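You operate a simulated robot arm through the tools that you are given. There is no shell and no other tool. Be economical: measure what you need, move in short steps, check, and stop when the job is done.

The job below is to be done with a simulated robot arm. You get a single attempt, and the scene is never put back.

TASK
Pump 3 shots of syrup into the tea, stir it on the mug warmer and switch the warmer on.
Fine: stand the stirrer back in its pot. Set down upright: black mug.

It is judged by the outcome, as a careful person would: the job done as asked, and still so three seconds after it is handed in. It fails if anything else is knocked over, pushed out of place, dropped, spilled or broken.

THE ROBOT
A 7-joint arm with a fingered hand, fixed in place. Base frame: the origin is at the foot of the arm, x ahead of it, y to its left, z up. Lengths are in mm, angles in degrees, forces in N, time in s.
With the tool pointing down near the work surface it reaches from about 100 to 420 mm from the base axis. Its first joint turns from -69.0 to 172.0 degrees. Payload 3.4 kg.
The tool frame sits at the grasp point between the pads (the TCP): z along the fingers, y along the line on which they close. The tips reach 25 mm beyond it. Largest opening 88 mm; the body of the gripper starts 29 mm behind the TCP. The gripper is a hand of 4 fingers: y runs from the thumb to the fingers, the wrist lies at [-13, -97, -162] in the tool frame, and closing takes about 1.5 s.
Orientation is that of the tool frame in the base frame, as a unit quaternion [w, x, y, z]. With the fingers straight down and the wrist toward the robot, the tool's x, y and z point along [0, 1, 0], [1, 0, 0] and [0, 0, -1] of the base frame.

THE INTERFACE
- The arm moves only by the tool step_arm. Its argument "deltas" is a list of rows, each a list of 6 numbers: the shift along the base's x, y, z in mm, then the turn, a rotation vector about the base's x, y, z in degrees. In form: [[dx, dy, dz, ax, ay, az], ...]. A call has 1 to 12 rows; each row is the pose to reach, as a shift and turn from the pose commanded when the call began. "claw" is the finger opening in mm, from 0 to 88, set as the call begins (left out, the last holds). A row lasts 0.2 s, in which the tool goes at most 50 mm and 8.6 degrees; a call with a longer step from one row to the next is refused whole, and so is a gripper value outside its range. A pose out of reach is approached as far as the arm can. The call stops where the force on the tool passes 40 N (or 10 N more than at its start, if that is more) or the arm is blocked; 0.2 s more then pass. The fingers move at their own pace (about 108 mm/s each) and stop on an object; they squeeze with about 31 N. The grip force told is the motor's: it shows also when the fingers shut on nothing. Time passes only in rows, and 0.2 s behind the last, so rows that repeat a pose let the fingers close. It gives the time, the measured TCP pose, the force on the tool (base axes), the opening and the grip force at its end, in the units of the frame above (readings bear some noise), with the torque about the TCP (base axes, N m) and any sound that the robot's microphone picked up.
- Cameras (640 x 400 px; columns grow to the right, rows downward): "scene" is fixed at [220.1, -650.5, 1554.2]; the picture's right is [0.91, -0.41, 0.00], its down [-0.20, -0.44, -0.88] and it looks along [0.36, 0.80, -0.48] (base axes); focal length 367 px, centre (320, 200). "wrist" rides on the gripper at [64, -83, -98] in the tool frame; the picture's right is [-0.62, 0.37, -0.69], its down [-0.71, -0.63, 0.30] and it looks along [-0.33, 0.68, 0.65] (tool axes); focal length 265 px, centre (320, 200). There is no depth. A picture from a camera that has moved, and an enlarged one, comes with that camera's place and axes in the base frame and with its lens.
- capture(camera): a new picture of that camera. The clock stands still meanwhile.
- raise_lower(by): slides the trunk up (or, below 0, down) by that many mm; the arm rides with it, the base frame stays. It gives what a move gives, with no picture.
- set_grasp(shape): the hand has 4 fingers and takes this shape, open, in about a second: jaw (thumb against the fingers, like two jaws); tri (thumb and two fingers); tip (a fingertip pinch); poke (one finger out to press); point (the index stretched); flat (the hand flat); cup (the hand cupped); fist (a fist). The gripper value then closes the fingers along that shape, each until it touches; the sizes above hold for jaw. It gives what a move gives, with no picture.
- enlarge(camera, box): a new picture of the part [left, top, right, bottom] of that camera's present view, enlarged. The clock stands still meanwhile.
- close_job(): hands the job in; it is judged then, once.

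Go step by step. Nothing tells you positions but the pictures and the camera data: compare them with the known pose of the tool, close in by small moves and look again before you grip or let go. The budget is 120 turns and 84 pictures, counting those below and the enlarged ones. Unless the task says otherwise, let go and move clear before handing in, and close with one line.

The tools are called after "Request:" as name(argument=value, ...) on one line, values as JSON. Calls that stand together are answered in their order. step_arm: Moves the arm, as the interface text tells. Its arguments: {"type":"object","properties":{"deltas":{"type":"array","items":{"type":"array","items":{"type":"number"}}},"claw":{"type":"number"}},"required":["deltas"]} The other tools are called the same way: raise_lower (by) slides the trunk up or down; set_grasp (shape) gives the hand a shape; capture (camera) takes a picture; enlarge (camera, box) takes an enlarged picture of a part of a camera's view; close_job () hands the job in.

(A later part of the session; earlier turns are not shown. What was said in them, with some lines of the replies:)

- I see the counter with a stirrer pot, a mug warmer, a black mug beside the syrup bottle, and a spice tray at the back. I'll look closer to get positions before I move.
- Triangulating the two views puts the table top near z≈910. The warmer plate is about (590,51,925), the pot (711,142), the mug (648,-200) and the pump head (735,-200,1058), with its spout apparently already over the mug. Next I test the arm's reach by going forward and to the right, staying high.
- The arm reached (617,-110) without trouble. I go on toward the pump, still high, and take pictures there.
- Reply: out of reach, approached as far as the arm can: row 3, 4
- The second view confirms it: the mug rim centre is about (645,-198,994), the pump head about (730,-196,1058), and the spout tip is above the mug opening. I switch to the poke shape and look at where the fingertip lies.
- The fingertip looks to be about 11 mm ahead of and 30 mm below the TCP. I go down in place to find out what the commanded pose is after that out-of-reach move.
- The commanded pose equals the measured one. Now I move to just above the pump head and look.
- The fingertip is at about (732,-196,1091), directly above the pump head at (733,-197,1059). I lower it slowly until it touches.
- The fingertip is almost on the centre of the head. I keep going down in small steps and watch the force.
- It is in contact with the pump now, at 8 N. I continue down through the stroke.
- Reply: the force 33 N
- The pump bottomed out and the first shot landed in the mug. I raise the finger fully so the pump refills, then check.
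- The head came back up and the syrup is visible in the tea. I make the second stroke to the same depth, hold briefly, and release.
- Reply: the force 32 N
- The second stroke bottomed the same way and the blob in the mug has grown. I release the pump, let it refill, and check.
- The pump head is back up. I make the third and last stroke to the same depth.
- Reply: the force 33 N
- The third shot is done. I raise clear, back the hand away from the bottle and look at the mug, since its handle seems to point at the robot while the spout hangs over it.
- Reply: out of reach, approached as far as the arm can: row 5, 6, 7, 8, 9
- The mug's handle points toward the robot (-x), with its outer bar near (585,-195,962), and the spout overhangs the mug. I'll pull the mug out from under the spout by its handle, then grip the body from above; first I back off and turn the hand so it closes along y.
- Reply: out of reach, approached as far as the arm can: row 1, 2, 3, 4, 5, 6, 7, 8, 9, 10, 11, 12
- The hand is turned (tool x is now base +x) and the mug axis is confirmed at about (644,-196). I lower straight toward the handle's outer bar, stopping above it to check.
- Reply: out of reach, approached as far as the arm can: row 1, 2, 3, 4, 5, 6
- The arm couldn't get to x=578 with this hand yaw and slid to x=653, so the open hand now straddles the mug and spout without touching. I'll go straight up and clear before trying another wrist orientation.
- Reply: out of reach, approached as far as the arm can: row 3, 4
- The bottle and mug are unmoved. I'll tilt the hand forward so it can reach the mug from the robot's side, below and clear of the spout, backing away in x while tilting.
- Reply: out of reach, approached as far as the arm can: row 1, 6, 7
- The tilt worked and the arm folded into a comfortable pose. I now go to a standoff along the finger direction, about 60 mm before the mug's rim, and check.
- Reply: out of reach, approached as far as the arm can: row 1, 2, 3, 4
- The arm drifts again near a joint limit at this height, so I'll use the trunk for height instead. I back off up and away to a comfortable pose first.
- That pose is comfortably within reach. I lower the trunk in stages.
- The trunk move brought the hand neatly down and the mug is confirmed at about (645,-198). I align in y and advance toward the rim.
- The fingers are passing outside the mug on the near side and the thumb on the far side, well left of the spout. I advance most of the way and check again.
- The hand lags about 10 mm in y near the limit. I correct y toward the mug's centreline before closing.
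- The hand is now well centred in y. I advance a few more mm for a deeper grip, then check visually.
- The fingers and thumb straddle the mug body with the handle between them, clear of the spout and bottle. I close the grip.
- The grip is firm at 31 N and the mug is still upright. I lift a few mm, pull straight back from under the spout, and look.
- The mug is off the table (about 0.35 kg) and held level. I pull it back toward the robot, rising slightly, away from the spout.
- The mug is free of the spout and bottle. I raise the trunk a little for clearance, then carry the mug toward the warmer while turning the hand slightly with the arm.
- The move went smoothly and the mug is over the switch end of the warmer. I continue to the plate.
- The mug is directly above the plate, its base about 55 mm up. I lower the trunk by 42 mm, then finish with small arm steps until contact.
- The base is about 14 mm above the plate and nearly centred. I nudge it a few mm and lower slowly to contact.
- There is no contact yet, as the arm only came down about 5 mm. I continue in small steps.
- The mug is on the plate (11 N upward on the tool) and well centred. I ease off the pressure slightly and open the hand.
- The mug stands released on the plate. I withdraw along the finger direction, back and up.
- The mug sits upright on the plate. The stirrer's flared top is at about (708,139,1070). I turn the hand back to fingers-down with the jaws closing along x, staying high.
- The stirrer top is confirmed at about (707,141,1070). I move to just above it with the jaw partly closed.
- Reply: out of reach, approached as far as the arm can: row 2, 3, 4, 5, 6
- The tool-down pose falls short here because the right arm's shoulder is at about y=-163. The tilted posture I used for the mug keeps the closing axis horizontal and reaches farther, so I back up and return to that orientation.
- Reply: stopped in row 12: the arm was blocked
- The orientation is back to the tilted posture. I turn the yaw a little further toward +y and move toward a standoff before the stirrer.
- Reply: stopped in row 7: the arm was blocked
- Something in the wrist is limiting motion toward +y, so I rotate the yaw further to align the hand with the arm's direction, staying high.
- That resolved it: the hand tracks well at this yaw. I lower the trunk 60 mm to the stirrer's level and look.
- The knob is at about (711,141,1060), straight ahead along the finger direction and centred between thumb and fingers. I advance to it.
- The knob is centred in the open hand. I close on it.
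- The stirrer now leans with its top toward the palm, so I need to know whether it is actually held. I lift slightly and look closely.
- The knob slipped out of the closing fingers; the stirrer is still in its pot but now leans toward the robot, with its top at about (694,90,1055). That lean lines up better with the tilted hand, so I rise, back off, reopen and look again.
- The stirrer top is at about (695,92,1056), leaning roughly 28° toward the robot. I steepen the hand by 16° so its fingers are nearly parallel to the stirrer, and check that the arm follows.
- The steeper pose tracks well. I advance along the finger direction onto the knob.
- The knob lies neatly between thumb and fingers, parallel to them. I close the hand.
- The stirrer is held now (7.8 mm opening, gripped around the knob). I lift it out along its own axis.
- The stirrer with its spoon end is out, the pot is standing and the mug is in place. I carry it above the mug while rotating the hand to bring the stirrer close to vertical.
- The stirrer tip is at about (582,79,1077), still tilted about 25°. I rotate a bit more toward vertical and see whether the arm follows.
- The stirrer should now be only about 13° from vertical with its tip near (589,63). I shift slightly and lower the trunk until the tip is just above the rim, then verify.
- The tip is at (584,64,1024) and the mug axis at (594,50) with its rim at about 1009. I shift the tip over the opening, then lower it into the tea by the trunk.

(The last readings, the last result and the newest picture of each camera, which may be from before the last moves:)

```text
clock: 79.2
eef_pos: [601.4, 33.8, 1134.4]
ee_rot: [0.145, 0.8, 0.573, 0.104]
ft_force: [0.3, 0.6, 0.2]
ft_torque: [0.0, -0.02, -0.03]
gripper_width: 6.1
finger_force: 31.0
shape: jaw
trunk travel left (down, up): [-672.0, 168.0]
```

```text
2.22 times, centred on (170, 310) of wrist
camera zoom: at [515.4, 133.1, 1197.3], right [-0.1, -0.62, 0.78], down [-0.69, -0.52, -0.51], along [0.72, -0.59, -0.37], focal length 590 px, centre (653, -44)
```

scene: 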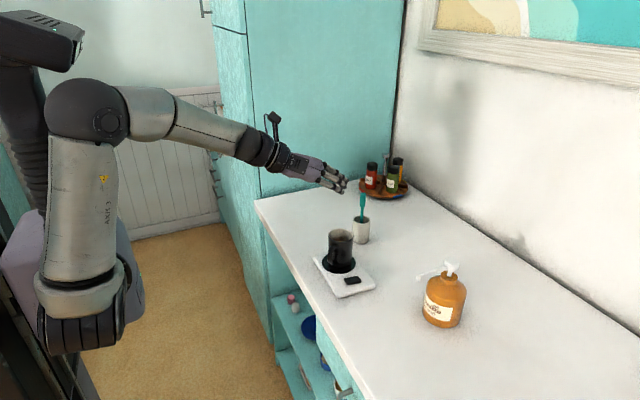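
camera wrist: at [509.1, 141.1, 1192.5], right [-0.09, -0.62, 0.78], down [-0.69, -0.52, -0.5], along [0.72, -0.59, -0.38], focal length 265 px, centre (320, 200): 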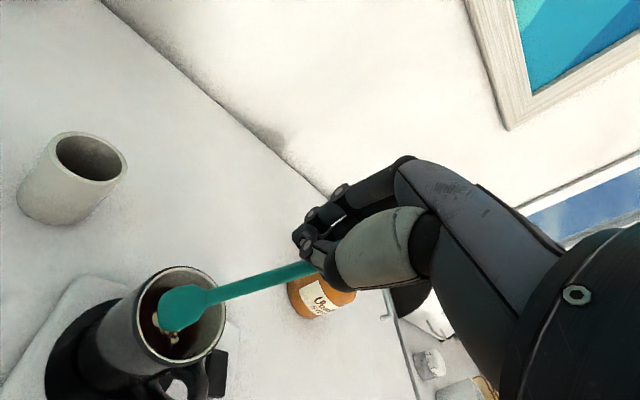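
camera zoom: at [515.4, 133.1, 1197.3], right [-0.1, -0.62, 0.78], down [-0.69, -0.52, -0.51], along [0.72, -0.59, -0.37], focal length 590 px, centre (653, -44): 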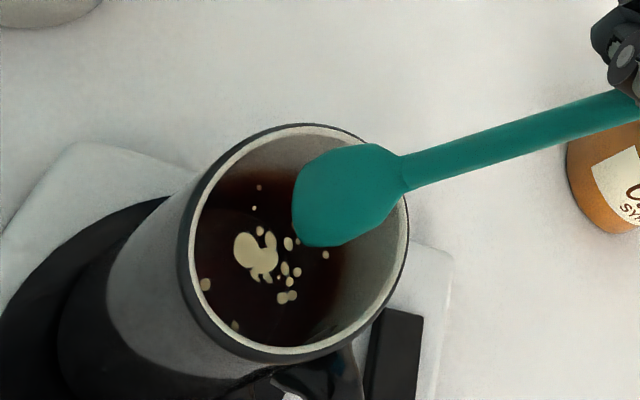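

From this line of sight, lowering takes the spoon straight into the middle of the opening. I lower it in two stages and watch the force.

Request:
raise_lower(by=-45)

Request:
raise_lower(by=-28)

Request:
enlarge(camera="scene", box=[300, 190, 390, 280])

```text
clock: 80.0
eef_pos: [602.6, 33.1, 1086.0]
ee_rot: [0.143, 0.801, 0.572, 0.101]
ft_force: [0.2, -0.1, -0.3]
ft_torque: [-0.01, 0.02, 0.01]
gripper_width: 6.1
finger_force: 31.2
shape: jaw
trunk travel left (down, up): [-627.0, 213.0]
```

```text
clock: 80.8
eef_pos: [603.6, 33.7, 1056.4]
ee_rot: [0.142, 0.801, 0.572, 0.1]
ft_force: [-0.4, -0.3, -0.8]
ft_torque: [-0.01, -0.01, 0.01]
gripper_width: 5.7
finger_force: 30.6
shape: jaw
trunk travel left (down, up): [-599.0, 241.0]
```

```text
4.44 times, centred on (345, 235) of scene
camera zoom: at [220.1, -650.5, 1554.2], right [0.91, -0.41, 0.0], down [-0.2, -0.44, -0.88], along [0.36, 0.8, -0.48], focal length 1633 px, centre (209, 44)
```

zoom: 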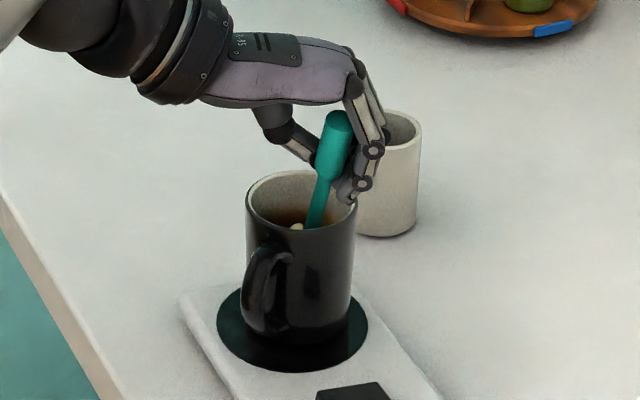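

The spoon is in the tea, clear of the walls, with no contact force. I stir in gentle circles of 8 mm radius.

Request:
step_arm(deltas=[[8, 0, 0, 0, 0, 0], [6.5, 4.7, 0, 0, 0, 0], [2.5, 7.6, 0, 0, 0, 0], [-2.5, 7.6, 0, 0, 0, 0], [-6.5, 4.7, 0, 0, 0, 0], [-8, 0, 0, 0, 0, 0], [-6.5, -4.7, 0, 0, 0, 0], [-2.5, -7.6, 0, 0, 0, 0], [2.5, -7.6, 0, 0, 0, 0], [6.5, -4.7, 0, 0, 0, 0], [8, 0, 0, 0, 0, 0], [0, 0, 0, 0, 0, 0]])

```text
clock: 83.4
eef_pos: [606.4, 28.6, 1054.2]
ee_rot: [0.141, 0.804, 0.569, 0.097]
ft_force: [-0.7, -0.4, 0.3]
ft_torque: [0.0, 0.04, 0.04]
gripper_width: 5.9
finger_force: 31.7
shape: jaw
trunk travel left (down, up): [-599.0, 241.0]
```

It stirred freely. I do two more rounds, correcting the slight drift.

Request:
step_arm(deltas=[[6, 3, 0, 0, 0, 0], [4.5, 7.7, 0, 0, 0, 0], [0.5, 10.6, 0, 0, 0, 0], [-4.5, 10.6, 0, 0, 0, 0], [-8.5, 7.7, 0, 0, 0, 0], [-10, 3, 0, 0, 0, 0], [-8.5, -1.7, 0, 0, 0, 0], [-4.5, -4.6, 0, 0, 0, 0], [0.5, -4.6, 0, 0, 0, 0], [4.5, -1.7, 0, 0, 0, 0], [6, 3, 0, 0, 0, 0], [-2, 4, 0, 0, 0, 0]])

Request:
step_arm(deltas=[[8, 0, 0, 0, 0, 0], [6.5, 4.7, 0, 0, 0, 0], [2.5, 7.6, 0, 0, 0, 0], [-2.5, 7.6, 0, 0, 0, 0], [-6.5, 4.7, 0, 0, 0, 0], [-8, 0, 0, 0, 0, 0], [-6.5, -4.7, 0, 0, 0, 0], [-2.5, -7.6, 0, 0, 0, 0], [2.5, -7.6, 0, 0, 0, 0], [6.5, -4.7, 0, 0, 0, 0], [8, 0, 0, 0, 0, 0], [0, 0, 0, 0, 0, 0]])

Request:
enlarge(camera="wrist", box=[40, 160, 340, 400])

```text
clock: 86.0
eef_pos: [603.6, 33.5, 1052.6]
ee_rot: [0.139, 0.805, 0.569, 0.097]
ft_force: [-0.5, -0.6, -0.6]
ft_torque: [0.01, 0.0, -0.01]
gripper_width: 5.7
finger_force: 31.3
shape: jaw
trunk travel left (down, up): [-599.0, 241.0]
```

```text
clock: 88.6
eef_pos: [603.2, 31.9, 1052.5]
ee_rot: [0.14, 0.804, 0.57, 0.097]
ft_force: [0.2, -0.5, 0.2]
ft_torque: [0.02, 0.02, 0.01]
gripper_width: 6.1
finger_force: 31.3
shape: jaw
trunk travel left (down, up): [-599.0, 241.0]
```

```text
1.67 times, centred on (190, 280) of wrist
camera zoom: at [519.6, 131.2, 1117.1], right [-0.1, -0.62, 0.78], down [-0.7, -0.51, -0.5], along [0.71, -0.59, -0.39], focal length 442 px, centre (537, 67)
```

zoom: 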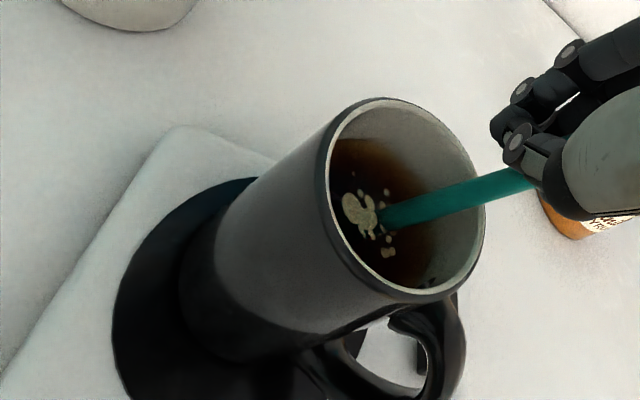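

Some syrup still shows, so I stir more vigorously, with a slightly larger radius and faster turns.

Request:
step_arm(deltas=[[8, 4, 0, 0, 0, 0], [0, 12, 0, 0, 0, 0], [-11, 4, 0, 0, 0, 0], [-6, -8, 0, 0, 0, 0], [6, -8, 0, 0, 0, 0], [11, 4, 0, 0, 0, 0], [0, 12, 0, 0, 0, 0], [-11, 4, 0, 0, 0, 0], [-6, -8, 0, 0, 0, 0], [6, -8, 0, 0, 0, 0], [11, 4, 0, 0, 0, 0], [0, 2, 0, 0, 0, 0]])

Request:
step_arm(deltas=[[8, 4, 0, 0, 0, 0], [0, 12, 0, 0, 0, 0], [-11, 4, 0, 0, 0, 0], [-6, -8, 0, 0, 0, 0], [6, -8, 0, 0, 0, 0], [11, 4, 0, 0, 0, 0], [0, 12, 0, 0, 0, 0], [-11, 4, 0, 0, 0, 0], [-6, -8, 0, 0, 0, 0], [6, -8, 0, 0, 0, 0], [11, 4, 0, 0, 0, 0], [0, 0, 0, 0, 0, 0]])

Request:
step_arm(deltas=[[8, 4, 0, 0, 0, 0], [0, 12, 0, 0, 0, 0], [-11, 4, 0, 0, 0, 0], [-6, -8, 0, 0, 0, 0], [6, -8, 0, 0, 0, 0], [11, 4, 0, 0, 0, 0], [0, 12, 0, 0, 0, 0], [-11, 4, 0, 0, 0, 0], [-6, -8, 0, 0, 0, 0], [6, -8, 0, 0, 0, 0], [11, 4, 0, 0, 0, 0], [0, 0, 0, 0, 0, 0]])

Request:
enlarge(camera="wrist", box=[40, 160, 340, 400])

```text
clock: 91.2
eef_pos: [605.4, 30.8, 1051.2]
ee_rot: [0.138, 0.805, 0.568, 0.097]
ft_force: [0.8, -0.3, 0.4]
ft_torque: [0.0, 0.03, 0.02]
gripper_width: 5.8
finger_force: 30.9
shape: jaw
trunk travel left (down, up): [-599.0, 241.0]
```

```text
clock: 93.8
eef_pos: [604.4, 31.2, 1052.8]
ee_rot: [0.138, 0.805, 0.568, 0.098]
ft_force: [-0.7, -0.9, 0.0]
ft_torque: [-0.02, 0.01, -0.03]
gripper_width: 5.9
finger_force: 31.0
shape: jaw
trunk travel left (down, up): [-599.0, 241.0]
```

```text
clock: 96.4
eef_pos: [603.2, 31.2, 1051.0]
ee_rot: [0.138, 0.806, 0.567, 0.095]
ft_force: [-0.2, -0.5, -0.1]
ft_torque: [-0.04, 0.01, 0.06]
gripper_width: 6.0
finger_force: 30.8
shape: jaw
trunk travel left (down, up): [-599.0, 241.0]
```

```text
1.67 times, centred on (190, 280) of wrist
camera zoom: at [521.1, 130.6, 1116.3], right [-0.1, -0.62, 0.78], down [-0.7, -0.51, -0.49], along [0.7, -0.6, -0.39], focal length 442 px, centre (537, 67)
```

zoom: 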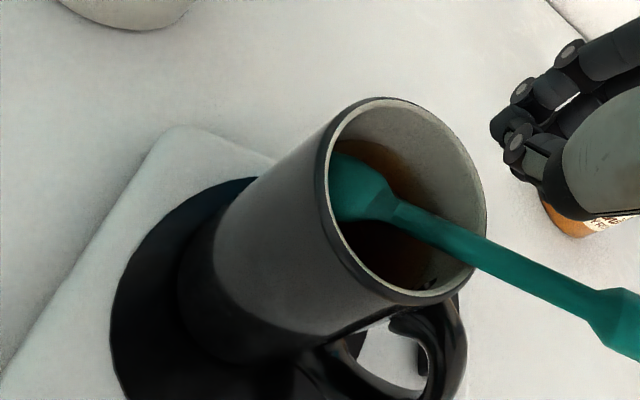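

The syrup has mixed in, but the stirrer has slipped from the fingers and now leans in the mug. I look from the scene camera before doing anything.

Request:
enlarge(camera="scene", box=[300, 190, 390, 280])

```text
4.44 times, centred on (345, 235) of scene
camera zoom: at [220.1, -650.5, 1554.2], right [0.91, -0.41, 0.0], down [-0.2, -0.44, -0.88], along [0.36, 0.8, -0.48], focal length 1633 px, centre (209, 44)
```

zoom: 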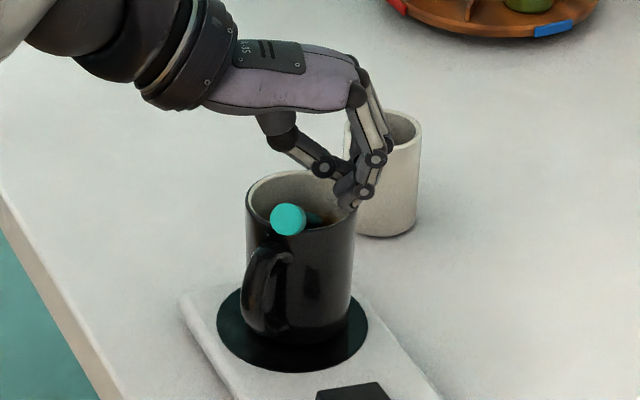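

The stirrer rests across the mug with its knob toward the robot, at about (554,-7,1053), with the axis tilted about 45°. That matches the tilted hand pose, so I go straight up, re-tilt the hand, open it and come back to a standoff behind the knob.

Request:
raise_lower(by=105)

Request:
step_arm(deltas=[[-10, -8, 0, 6.5, -1.1, -1.5], [-20, -17, 0, 13, -2.2, -3], [-32, -27, 0, 19.5, -3.3, -4.6], [-44, -38, 0, 26, -4.4, -6.2], [-56, -49, 0, 32.5, -5.5, -7.7], [-68, -60, 0, 39, -6.6, -9.3], [-78, -68, 0, 45, -7.7, -10.7], [-82, -72, 0, 50.5, -8.6, -12], [-82, -72, 0, 50.5, -8.6, -12]], claw=60)

```text
clock: 97.8
eef_pos: [601.0, 39.4, 1162.4]
ee_rot: [0.139, 0.801, 0.574, 0.101]
ft_force: [0.2, 0.3, 0.8]
ft_torque: [0.01, 0.0, 0.0]
gripper_width: 5.8
finger_force: 30.9
shape: jaw
trunk travel left (down, up): [-704.0, 136.0]
```

```text
clock: 99.8
eef_pos: [515.1, -22.6, 1152.2]
ee_rot: [-0.148, 0.829, 0.392, 0.369]
ft_force: [0.0, 0.4, 0.0]
ft_torque: [-0.01, 0.03, 0.0]
gripper_width: 59.7
finger_force: 0.1
shape: jaw
trunk travel left (down, up): [-704.0, 136.0]
```

The hand is at the standoff region in the right orientation. I take one wrist picture to locate the stirrer.

Request:
capture(camera="wrist")

```text
3 pictures are left
camera wrist: at [430.5, 15.2, 1262.6], right [-0.32, -0.95, 0.04], down [-0.63, 0.19, -0.76], along [0.71, -0.27, -0.65], focal length 265 px, centre (320, 200)
```

wrist: 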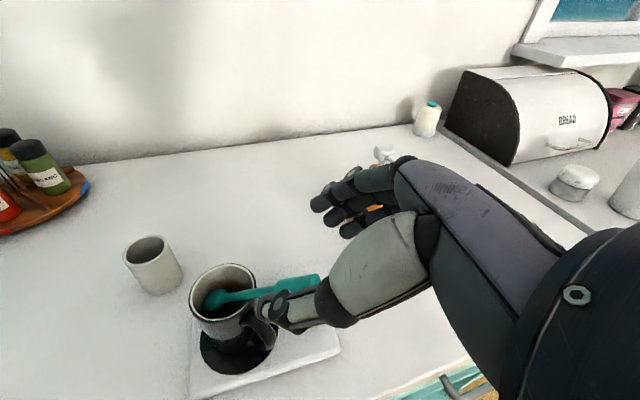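

The stirrer is resting stably: cap at about (543,-31,1070), knob start at (563,2,1043). I align behind it along its axis, with the hand's finger direction within 10° of it.

Request:
step_arm(deltas=[[5, -12, 0, 0, 0, 0], [9, -23, 0, 0, 0, 0], [9, -23, 0, 0, 0, 0], [9, -23, 0, 0, 0, 0]])

Request:
raise_lower(by=-55)

```text
clock: 100.8
eef_pos: [524.3, -45.4, 1151.6]
ee_rot: [-0.148, 0.83, 0.392, 0.369]
ft_force: [-0.2, 0.5, -0.2]
ft_torque: [-0.02, 0.01, -0.01]
gripper_width: 60.0
finger_force: 0.1
shape: jaw
trunk travel left (down, up): [-704.0, 136.0]
```

```text
clock: 101.7
eef_pos: [523.3, -45.6, 1096.7]
ee_rot: [-0.148, 0.83, 0.392, 0.368]
ft_force: [0.4, 0.3, 0.3]
ft_torque: [0.0, 0.02, 0.01]
gripper_width: 59.9
finger_force: 0.1
shape: jaw
trunk travel left (down, up): [-649.0, 191.0]
```

The arm tracks precisely here. I advance along the axis onto the knob.

Request:
step_arm(deltas=[[6, 6, -9, 0, 0, 0], [12, 12, -17, 0, 0, 0], [18, 19, -26, 0, 0, 0], [24, 25, -35, 0, 0, 0], [31, 32, -43, 0, 0, 0], [31, 32, -43, 0, 0, 0]])

```text
clock: 103.1
eef_pos: [555.1, -13.6, 1053.8]
ee_rot: [-0.147, 0.83, 0.392, 0.369]
ft_force: [-0.2, -0.2, -0.6]
ft_torque: [-0.03, 0.0, 0.0]
gripper_width: 59.7
finger_force: 0.1
shape: jaw
trunk travel left (down, up): [-649.0, 191.0]
```

I'm at the target with no contact forces. I close; an opening above about 6 mm will show the knob is held.

Request:
step_arm(deltas=[[0, 0, 0, 0, 0, 0], [0, 0, 0, 0, 0, 0], [0, 0, 0, 0, 0, 0], [0, 0, 0, 0, 0, 0], [0, 0, 0, 0, 0, 0], [0, 0, 0, 0, 0, 0]], claw=0)

```text
clock: 104.5
eef_pos: [554.5, -13.3, 1053.4]
ee_rot: [-0.147, 0.83, 0.392, 0.368]
ft_force: [0.3, 0.4, 0.4]
ft_torque: [0.05, -0.02, 0.0]
gripper_width: 1.6
finger_force: 30.6
shape: jaw
trunk travel left (down, up): [-649.0, 191.0]
```

The reading is ambiguous, so I spend one picture to see whether the knob is really gripped.

Request:
capture(camera="wrist")

```text
2 pictures are left
camera wrist: at [469.6, 24.5, 1164.2], right [-0.32, -0.94, 0.04], down [-0.63, 0.18, -0.76], along [0.71, -0.27, -0.65], focal length 265 px, centre (320, 200)
```

wrist: 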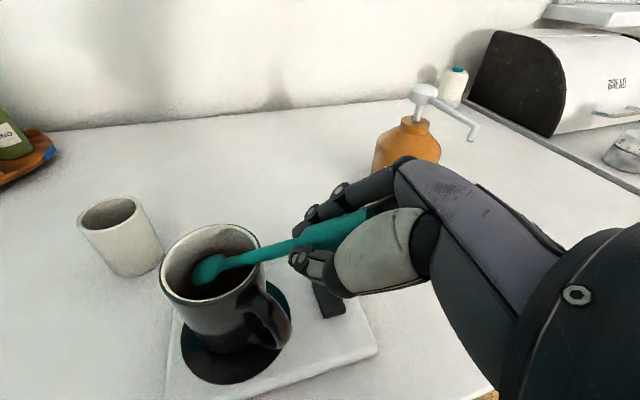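

The knob is gripped, with the spoon end still over the mug and the mug upright. I lift straight up with the trunk so the spoon leaves the mug cleanly.

Request:
raise_lower(by=60)

Request:
raise_lower(by=100)

Request:
step_arm(deltas=[[14, 10, -5, -1.4, 1.9, 1.1], [28, 20, -12, -2.8, 3.8, 2.2], [42, 30, -24, -4.2, 5.7, 3.3], [56, 40, -36, -5.6, 7.6, 4.4], [70, 50, -48, -7, 9.5, 5.5], [84, 60, -60, -8.4, 11.3, 6.5], [98, 70, -72, -9.8, 13.2, 7.6], [112, 80, -84, -11.2, 15.1, 8.7], [128, 92, -96, -12.6, 17, 9.8], [142, 102, -108, -14, 18.9, 10.9], [142, 102, -108, -14, 18.9, 10.9]])

```text
clock: 105.5
eef_pos: [555.2, -12.2, 1114.4]
ee_rot: [-0.147, 0.83, 0.392, 0.369]
ft_force: [0.6, 0.3, -0.8]
ft_torque: [0.01, 0.02, -0.01]
gripper_width: 1.5
finger_force: 31.2
shape: jaw
trunk travel left (down, up): [-709.0, 131.0]
```

```text
clock: 106.8
eef_pos: [554.6, -13.7, 1214.0]
ee_rot: [-0.147, 0.83, 0.392, 0.368]
ft_force: [0.2, -0.5, -0.4]
ft_torque: [0.02, 0.0, -0.01]
gripper_width: 1.1
finger_force: 31.0
shape: jaw
trunk travel left (down, up): [-809.0, 31.0]
```

```text
clock: 109.2
eef_pos: [695.8, 87.5, 1106.8]
ee_rot: [-0.142, 0.849, 0.481, 0.163]
ft_force: [0.9, 1.0, -0.5]
ft_torque: [-0.01, -0.02, 0.03]
gripper_width: 1.3
finger_force: 30.9
shape: jaw
trunk travel left (down, up): [-809.0, 31.0]
```

The arm reached the pre-insert pose. I use one picture to check the spoon against the pot opening.

Request:
capture(camera="wrist")

```text
1 pictures are left
camera wrist: at [641.5, 140.5, 1230.1], right [-0.08, -0.94, 0.34], down [-0.85, -0.12, -0.52], along [0.52, -0.33, -0.79], focal length 265 px, centre (320, 200)
```

wrist: 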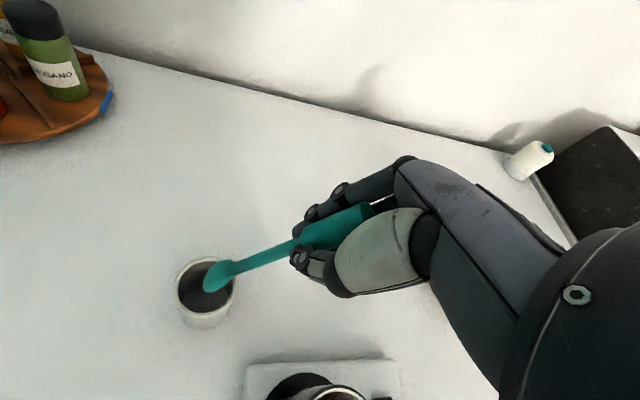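

The stirrer is held as before, and the spoon is just above the pot mouth, about 9 mm short of its centre. I shift over and lower into the pot gradually, watching force.

Request:
step_arm(deltas=[[1, 4, 0, 0, 0, 0], [2, 8, -5, 0, 0, 0], [2, 8, -14, 0, 0, 0], [2, 8, -23, 0, 0, 0], [2, 8, -32, 0, 0, 0], [2, 8, -41, 0, 0, 0], [2, 8, -41, 0, 0, 0]])

```text
clock: 110.8
eef_pos: [698.1, 97.2, 1064.2]
ee_rot: [-0.143, 0.85, 0.481, 0.163]
ft_force: [0.4, 0.2, -0.8]
ft_torque: [0.01, 0.02, -0.01]
gripper_width: 1.4
finger_force: 30.5
shape: jaw
trunk travel left (down, up): [-809.0, 31.0]
```

There is no contact, so the spoon is entering the mouth. I continue down into the pot.

Request:
step_arm(deltas=[[0, 1, -8, 0, 0, 0], [0, 2, -16, 0, 0, 0], [0, 3, -24, 0, 0, 0], [0, 3, -32, 0, 0, 0], [0, 3, -32, 0, 0, 0]])

```text
clock: 112.0
eef_pos: [698.5, 100.5, 1032.5]
ee_rot: [-0.143, 0.849, 0.481, 0.162]
ft_force: [0.9, 0.3, 0.4]
ft_torque: [0.03, -0.03, 0.0]
gripper_width: 1.1
finger_force: 30.8
shape: jaw
trunk travel left (down, up): [-809.0, 31.0]
```

Still free of contact. I go a little deeper, shifting slightly toward the far wall.

Request:
step_arm(deltas=[[0, 1, -4, 0, 0, 0], [0, 3, -8, 0, 0, 0], [0, 4, -12, 0, 0, 0], [0, 4, -12, 0, 0, 0]])

```text
clock: 113.0
eef_pos: [698.5, 103.0, 1023.9]
ee_rot: [-0.141, 0.849, 0.481, 0.165]
ft_force: [0.7, -0.5, 11.7]
ft_torque: [0.07, -0.11, -0.04]
gripper_width: 1.6
finger_force: 30.5
shape: jaw
trunk travel left (down, up): [-809.0, 31.0]
```

Contact at 12 N means the spoon is at the pot's bottom or the shaft is on its rim. I ease up 3 mm and release.

Request:
step_arm(deltas=[[0, 0, 3, 0, 0, 0], [0, 0, 4, 0, 0, 0], [0, 0, 4, 0, 0, 0]])

Request:
step_arm(deltas=[[0, 0, 0, 0, 0, 0], [0, 0, 0, 0, 0, 0], [0, 0, 0, 0, 0, 0], [0, 0, 0, 0, 0, 0], [0, 0, 0, 0, 0, 0]], claw=60)

```text
clock: 113.8
eef_pos: [698.5, 104.1, 1023.8]
ee_rot: [-0.142, 0.85, 0.482, 0.161]
ft_force: [0.4, 0.3, 0.3]
ft_torque: [0.0, 0.0, -0.01]
gripper_width: 1.4
finger_force: 30.5
shape: jaw
trunk travel left (down, up): [-809.0, 31.0]
```

```text
clock: 115.0
eef_pos: [699.7, 103.8, 1025.0]
ee_rot: [-0.142, 0.85, 0.481, 0.163]
ft_force: [-0.2, -0.1, -0.5]
ft_torque: [0.03, -0.01, 0.02]
gripper_width: 59.7
finger_force: 0.1
shape: jaw
trunk travel left (down, up): [-809.0, 31.0]
```

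Released. I withdraw slowly along the stirrer's axis and then up.

Request:
step_arm(deltas=[[-1, -4, 8, 0, 0, 0], [-2, -8, 16, 0, 0, 0], [-3, -13, 26, 0, 0, 0], [-5, -19, 38, 0, 0, 0], [-7, -26, 52, 0, 0, 0], [-9, -34, 68, 0, 0, 0], [-12, -44, 88, 0, 0, 0], [-15, -54, 108, 0, 0, 0], [-15, -54, 108, 0, 0, 0]])

```text
clock: 117.0
eef_pos: [684.6, 51.9, 1133.3]
ee_rot: [-0.142, 0.85, 0.481, 0.162]
ft_force: [-0.3, 0.3, -0.5]
ft_torque: [0.01, 0.01, -0.01]
gripper_width: 59.5
finger_force: 0.0
shape: jaw
trunk travel left (down, up): [-809.0, 31.0]
```

The stirrer is free in its pot. The warmer's switch is at about (588,-33,930) from several earlier views, so I move there high up, turn the hand to fingers-down, and take the poke shape.

Request:
step_arm(deltas=[[-8, -12, 12, 0, 0, 0], [-18, -24, 25, 0, 0, 0], [-30, -35, 40, -3.6, 0.2, 4.4], [-42, -46, 45, -7.2, 0.5, 8.7], [-54, -55, 45, -10.8, 0.7, 13.1], [-66, -64, 45, -14.4, 1, 17.4], [-78, -72, 45, -18, 1.2, 21.8], [-90, -80, 45, -21.6, 1.5, 26.1], [-104, -88, 45, -25.2, 1.7, 30.5], [-109, -89, 45, -25.2, 1.7, 30.5], [-109, -89, 45, -25.2, 1.7, 30.5]])

Request:
set_grasp(shape="poke")

```text
clock: 119.4
eef_pos: [574.7, -38.8, 1177.5]
ee_rot: [0.001, 0.707, 0.707, -0.001]
ft_force: [0.1, 0.2, 0.5]
ft_torque: [-0.01, 0.03, -0.03]
gripper_width: 59.6
finger_force: 0.1
shape: jaw
trunk travel left (down, up): [-809.0, 31.0]
```

```text
clock: 120.3
eef_pos: [575.4, -39.5, 1178.5]
ee_rot: [0.0, 0.707, 0.707, 0.0]
ft_force: [0.3, 0.7, -1.4]
ft_torque: [0.02, 0.0, -0.03]
gripper_width: 0.0
finger_force: 0.0
shape: poke
trunk travel left (down, up): [-809.0, 31.0]
```

The fingertip should be right above the switch. I lower the trunk most of the way, then approach by small arm steps.

Request:
raise_lower(by=-170)

Request:
step_arm(deltas=[[0, 2, -8, 0, 0, 0], [0, 3, -16, 0, 0, 0], [0, 3, -24, 0, 0, 0], [0, 3, -32, 0, 0, 0], [0, 3, -37, 0, 0, 0], [0, 3, -37, 0, 0, 0]])

```text
clock: 122.3
eef_pos: [575.5, -38.5, 1008.0]
ee_rot: [0.001, 0.707, 0.707, 0.0]
ft_force: [0.4, -0.8, 0.0]
ft_torque: [0.0, 0.01, -0.01]
gripper_width: 0.0
finger_force: 0.0
shape: poke
trunk travel left (down, up): [-639.0, 201.0]
```

```text
clock: 123.7
eef_pos: [576.4, -35.7, 971.4]
ee_rot: [0.001, 0.707, 0.707, 0.001]
ft_force: [-0.1, 0.0, 0.2]
ft_torque: [0.0, -0.02, 0.03]
gripper_width: 0.0
finger_force: 0.1
shape: poke
trunk travel left (down, up): [-639.0, 201.0]
```

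Tip height is now about 940, still free. I press down in 2 mm steps, watching force and sound.

Request:
step_arm(deltas=[[0, 0, -3, 0, 0, 0], [0, 0, -6, 0, 0, 0], [0, 0, -8, 0, 0, 0], [0, 0, -10, 0, 0, 0], [0, 0, -12, 0, 0, 0]])

```text
clock: 124.9
eef_pos: [574.0, -36.3, 962.1]
ee_rot: [0.001, 0.707, 0.707, 0.002]
ft_force: [2.3, -1.0, 8.4]
ft_torque: [0.0, -0.07, 0.0]
gripper_width: 0.1
finger_force: 0.1
shape: poke
trunk travel left (down, up): [-639.0, 201.0]
heard: click
```

A click was heard at 8 N, at the expected switch height. I lift off straight up and clear.

Request:
step_arm(deltas=[[0, 0, 8, 0, 0, 0], [0, 0, 20, 0, 0, 0], [0, 0, 40, 0, 0, 0], [0, 0, 60, 0, 0, 0]])

Request:
raise_lower(by=150)

Request:
step_arm(deltas=[[-30, -10, 0, 0, 0, 0], [-60, -20, 0, 0, 0, 0], [-100, -30, 0, 0, 0, 0], [-140, -40, 0, 0, 0, 0], [-140, -40, 0, 0, 0, 0]])

Request:
enlarge(camera="scene", box=[290, 170, 480, 335])

```text
clock: 125.9
eef_pos: [573.3, -36.5, 1019.7]
ee_rot: [-0.001, 0.708, 0.707, -0.001]
ft_force: [-0.2, 0.0, 0.5]
ft_torque: [0.0, -0.01, 0.02]
gripper_width: 0.0
finger_force: 0.0
shape: poke
trunk travel left (down, up): [-639.0, 201.0]
```

```text
clock: 127.6
eef_pos: [574.0, -36.6, 1170.2]
ee_rot: [0.0, 0.706, 0.708, 0.0]
ft_force: [0.5, 0.4, -0.6]
ft_torque: [0.0, -0.02, -0.01]
gripper_width: 0.0
finger_force: 0.1
shape: poke
trunk travel left (down, up): [-789.0, 51.0]
```

```text
clock: 128.8
eef_pos: [432.7, -75.2, 1169.6]
ee_rot: [0.0, 0.707, 0.707, -0.001]
ft_force: [-0.8, 0.2, -0.1]
ft_torque: [0.01, 0.04, -0.03]
gripper_width: 0.0
finger_force: 0.0
shape: poke
trunk travel left (down, up): [-789.0, 51.0]
```

```text
2.42 times, centred on (385, 252) of scene
camera zoom: at [220.1, -650.5, 1554.2], right [0.91, -0.41, 0.0], down [-0.2, -0.44, -0.88], along [0.36, 0.8, -0.48], focal length 891 px, centre (162, 73)
```

zoom: 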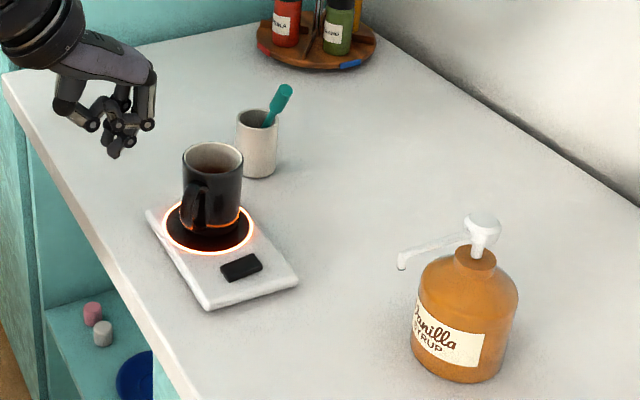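

The warmer's ring glows, the mug stands upright on the plate with the syrup stirred in, the stirrer is in its pot, and nothing else appears disturbed. The arm is clear, so I hand the job in.

Request:
close_job()

```text
The job is handed in.
```

The job is handed in. Three shots of syrup are in the tea, stirred on the warmer, and the warmer is on. The black mug stands upright on the plate and the stirrer is back in its pot. The stirrer slipped from my grip twice and had to be regripped. The pot may have shifted about 5 mm on the first regrip. Nothing was knocked over or spilled that I could see.
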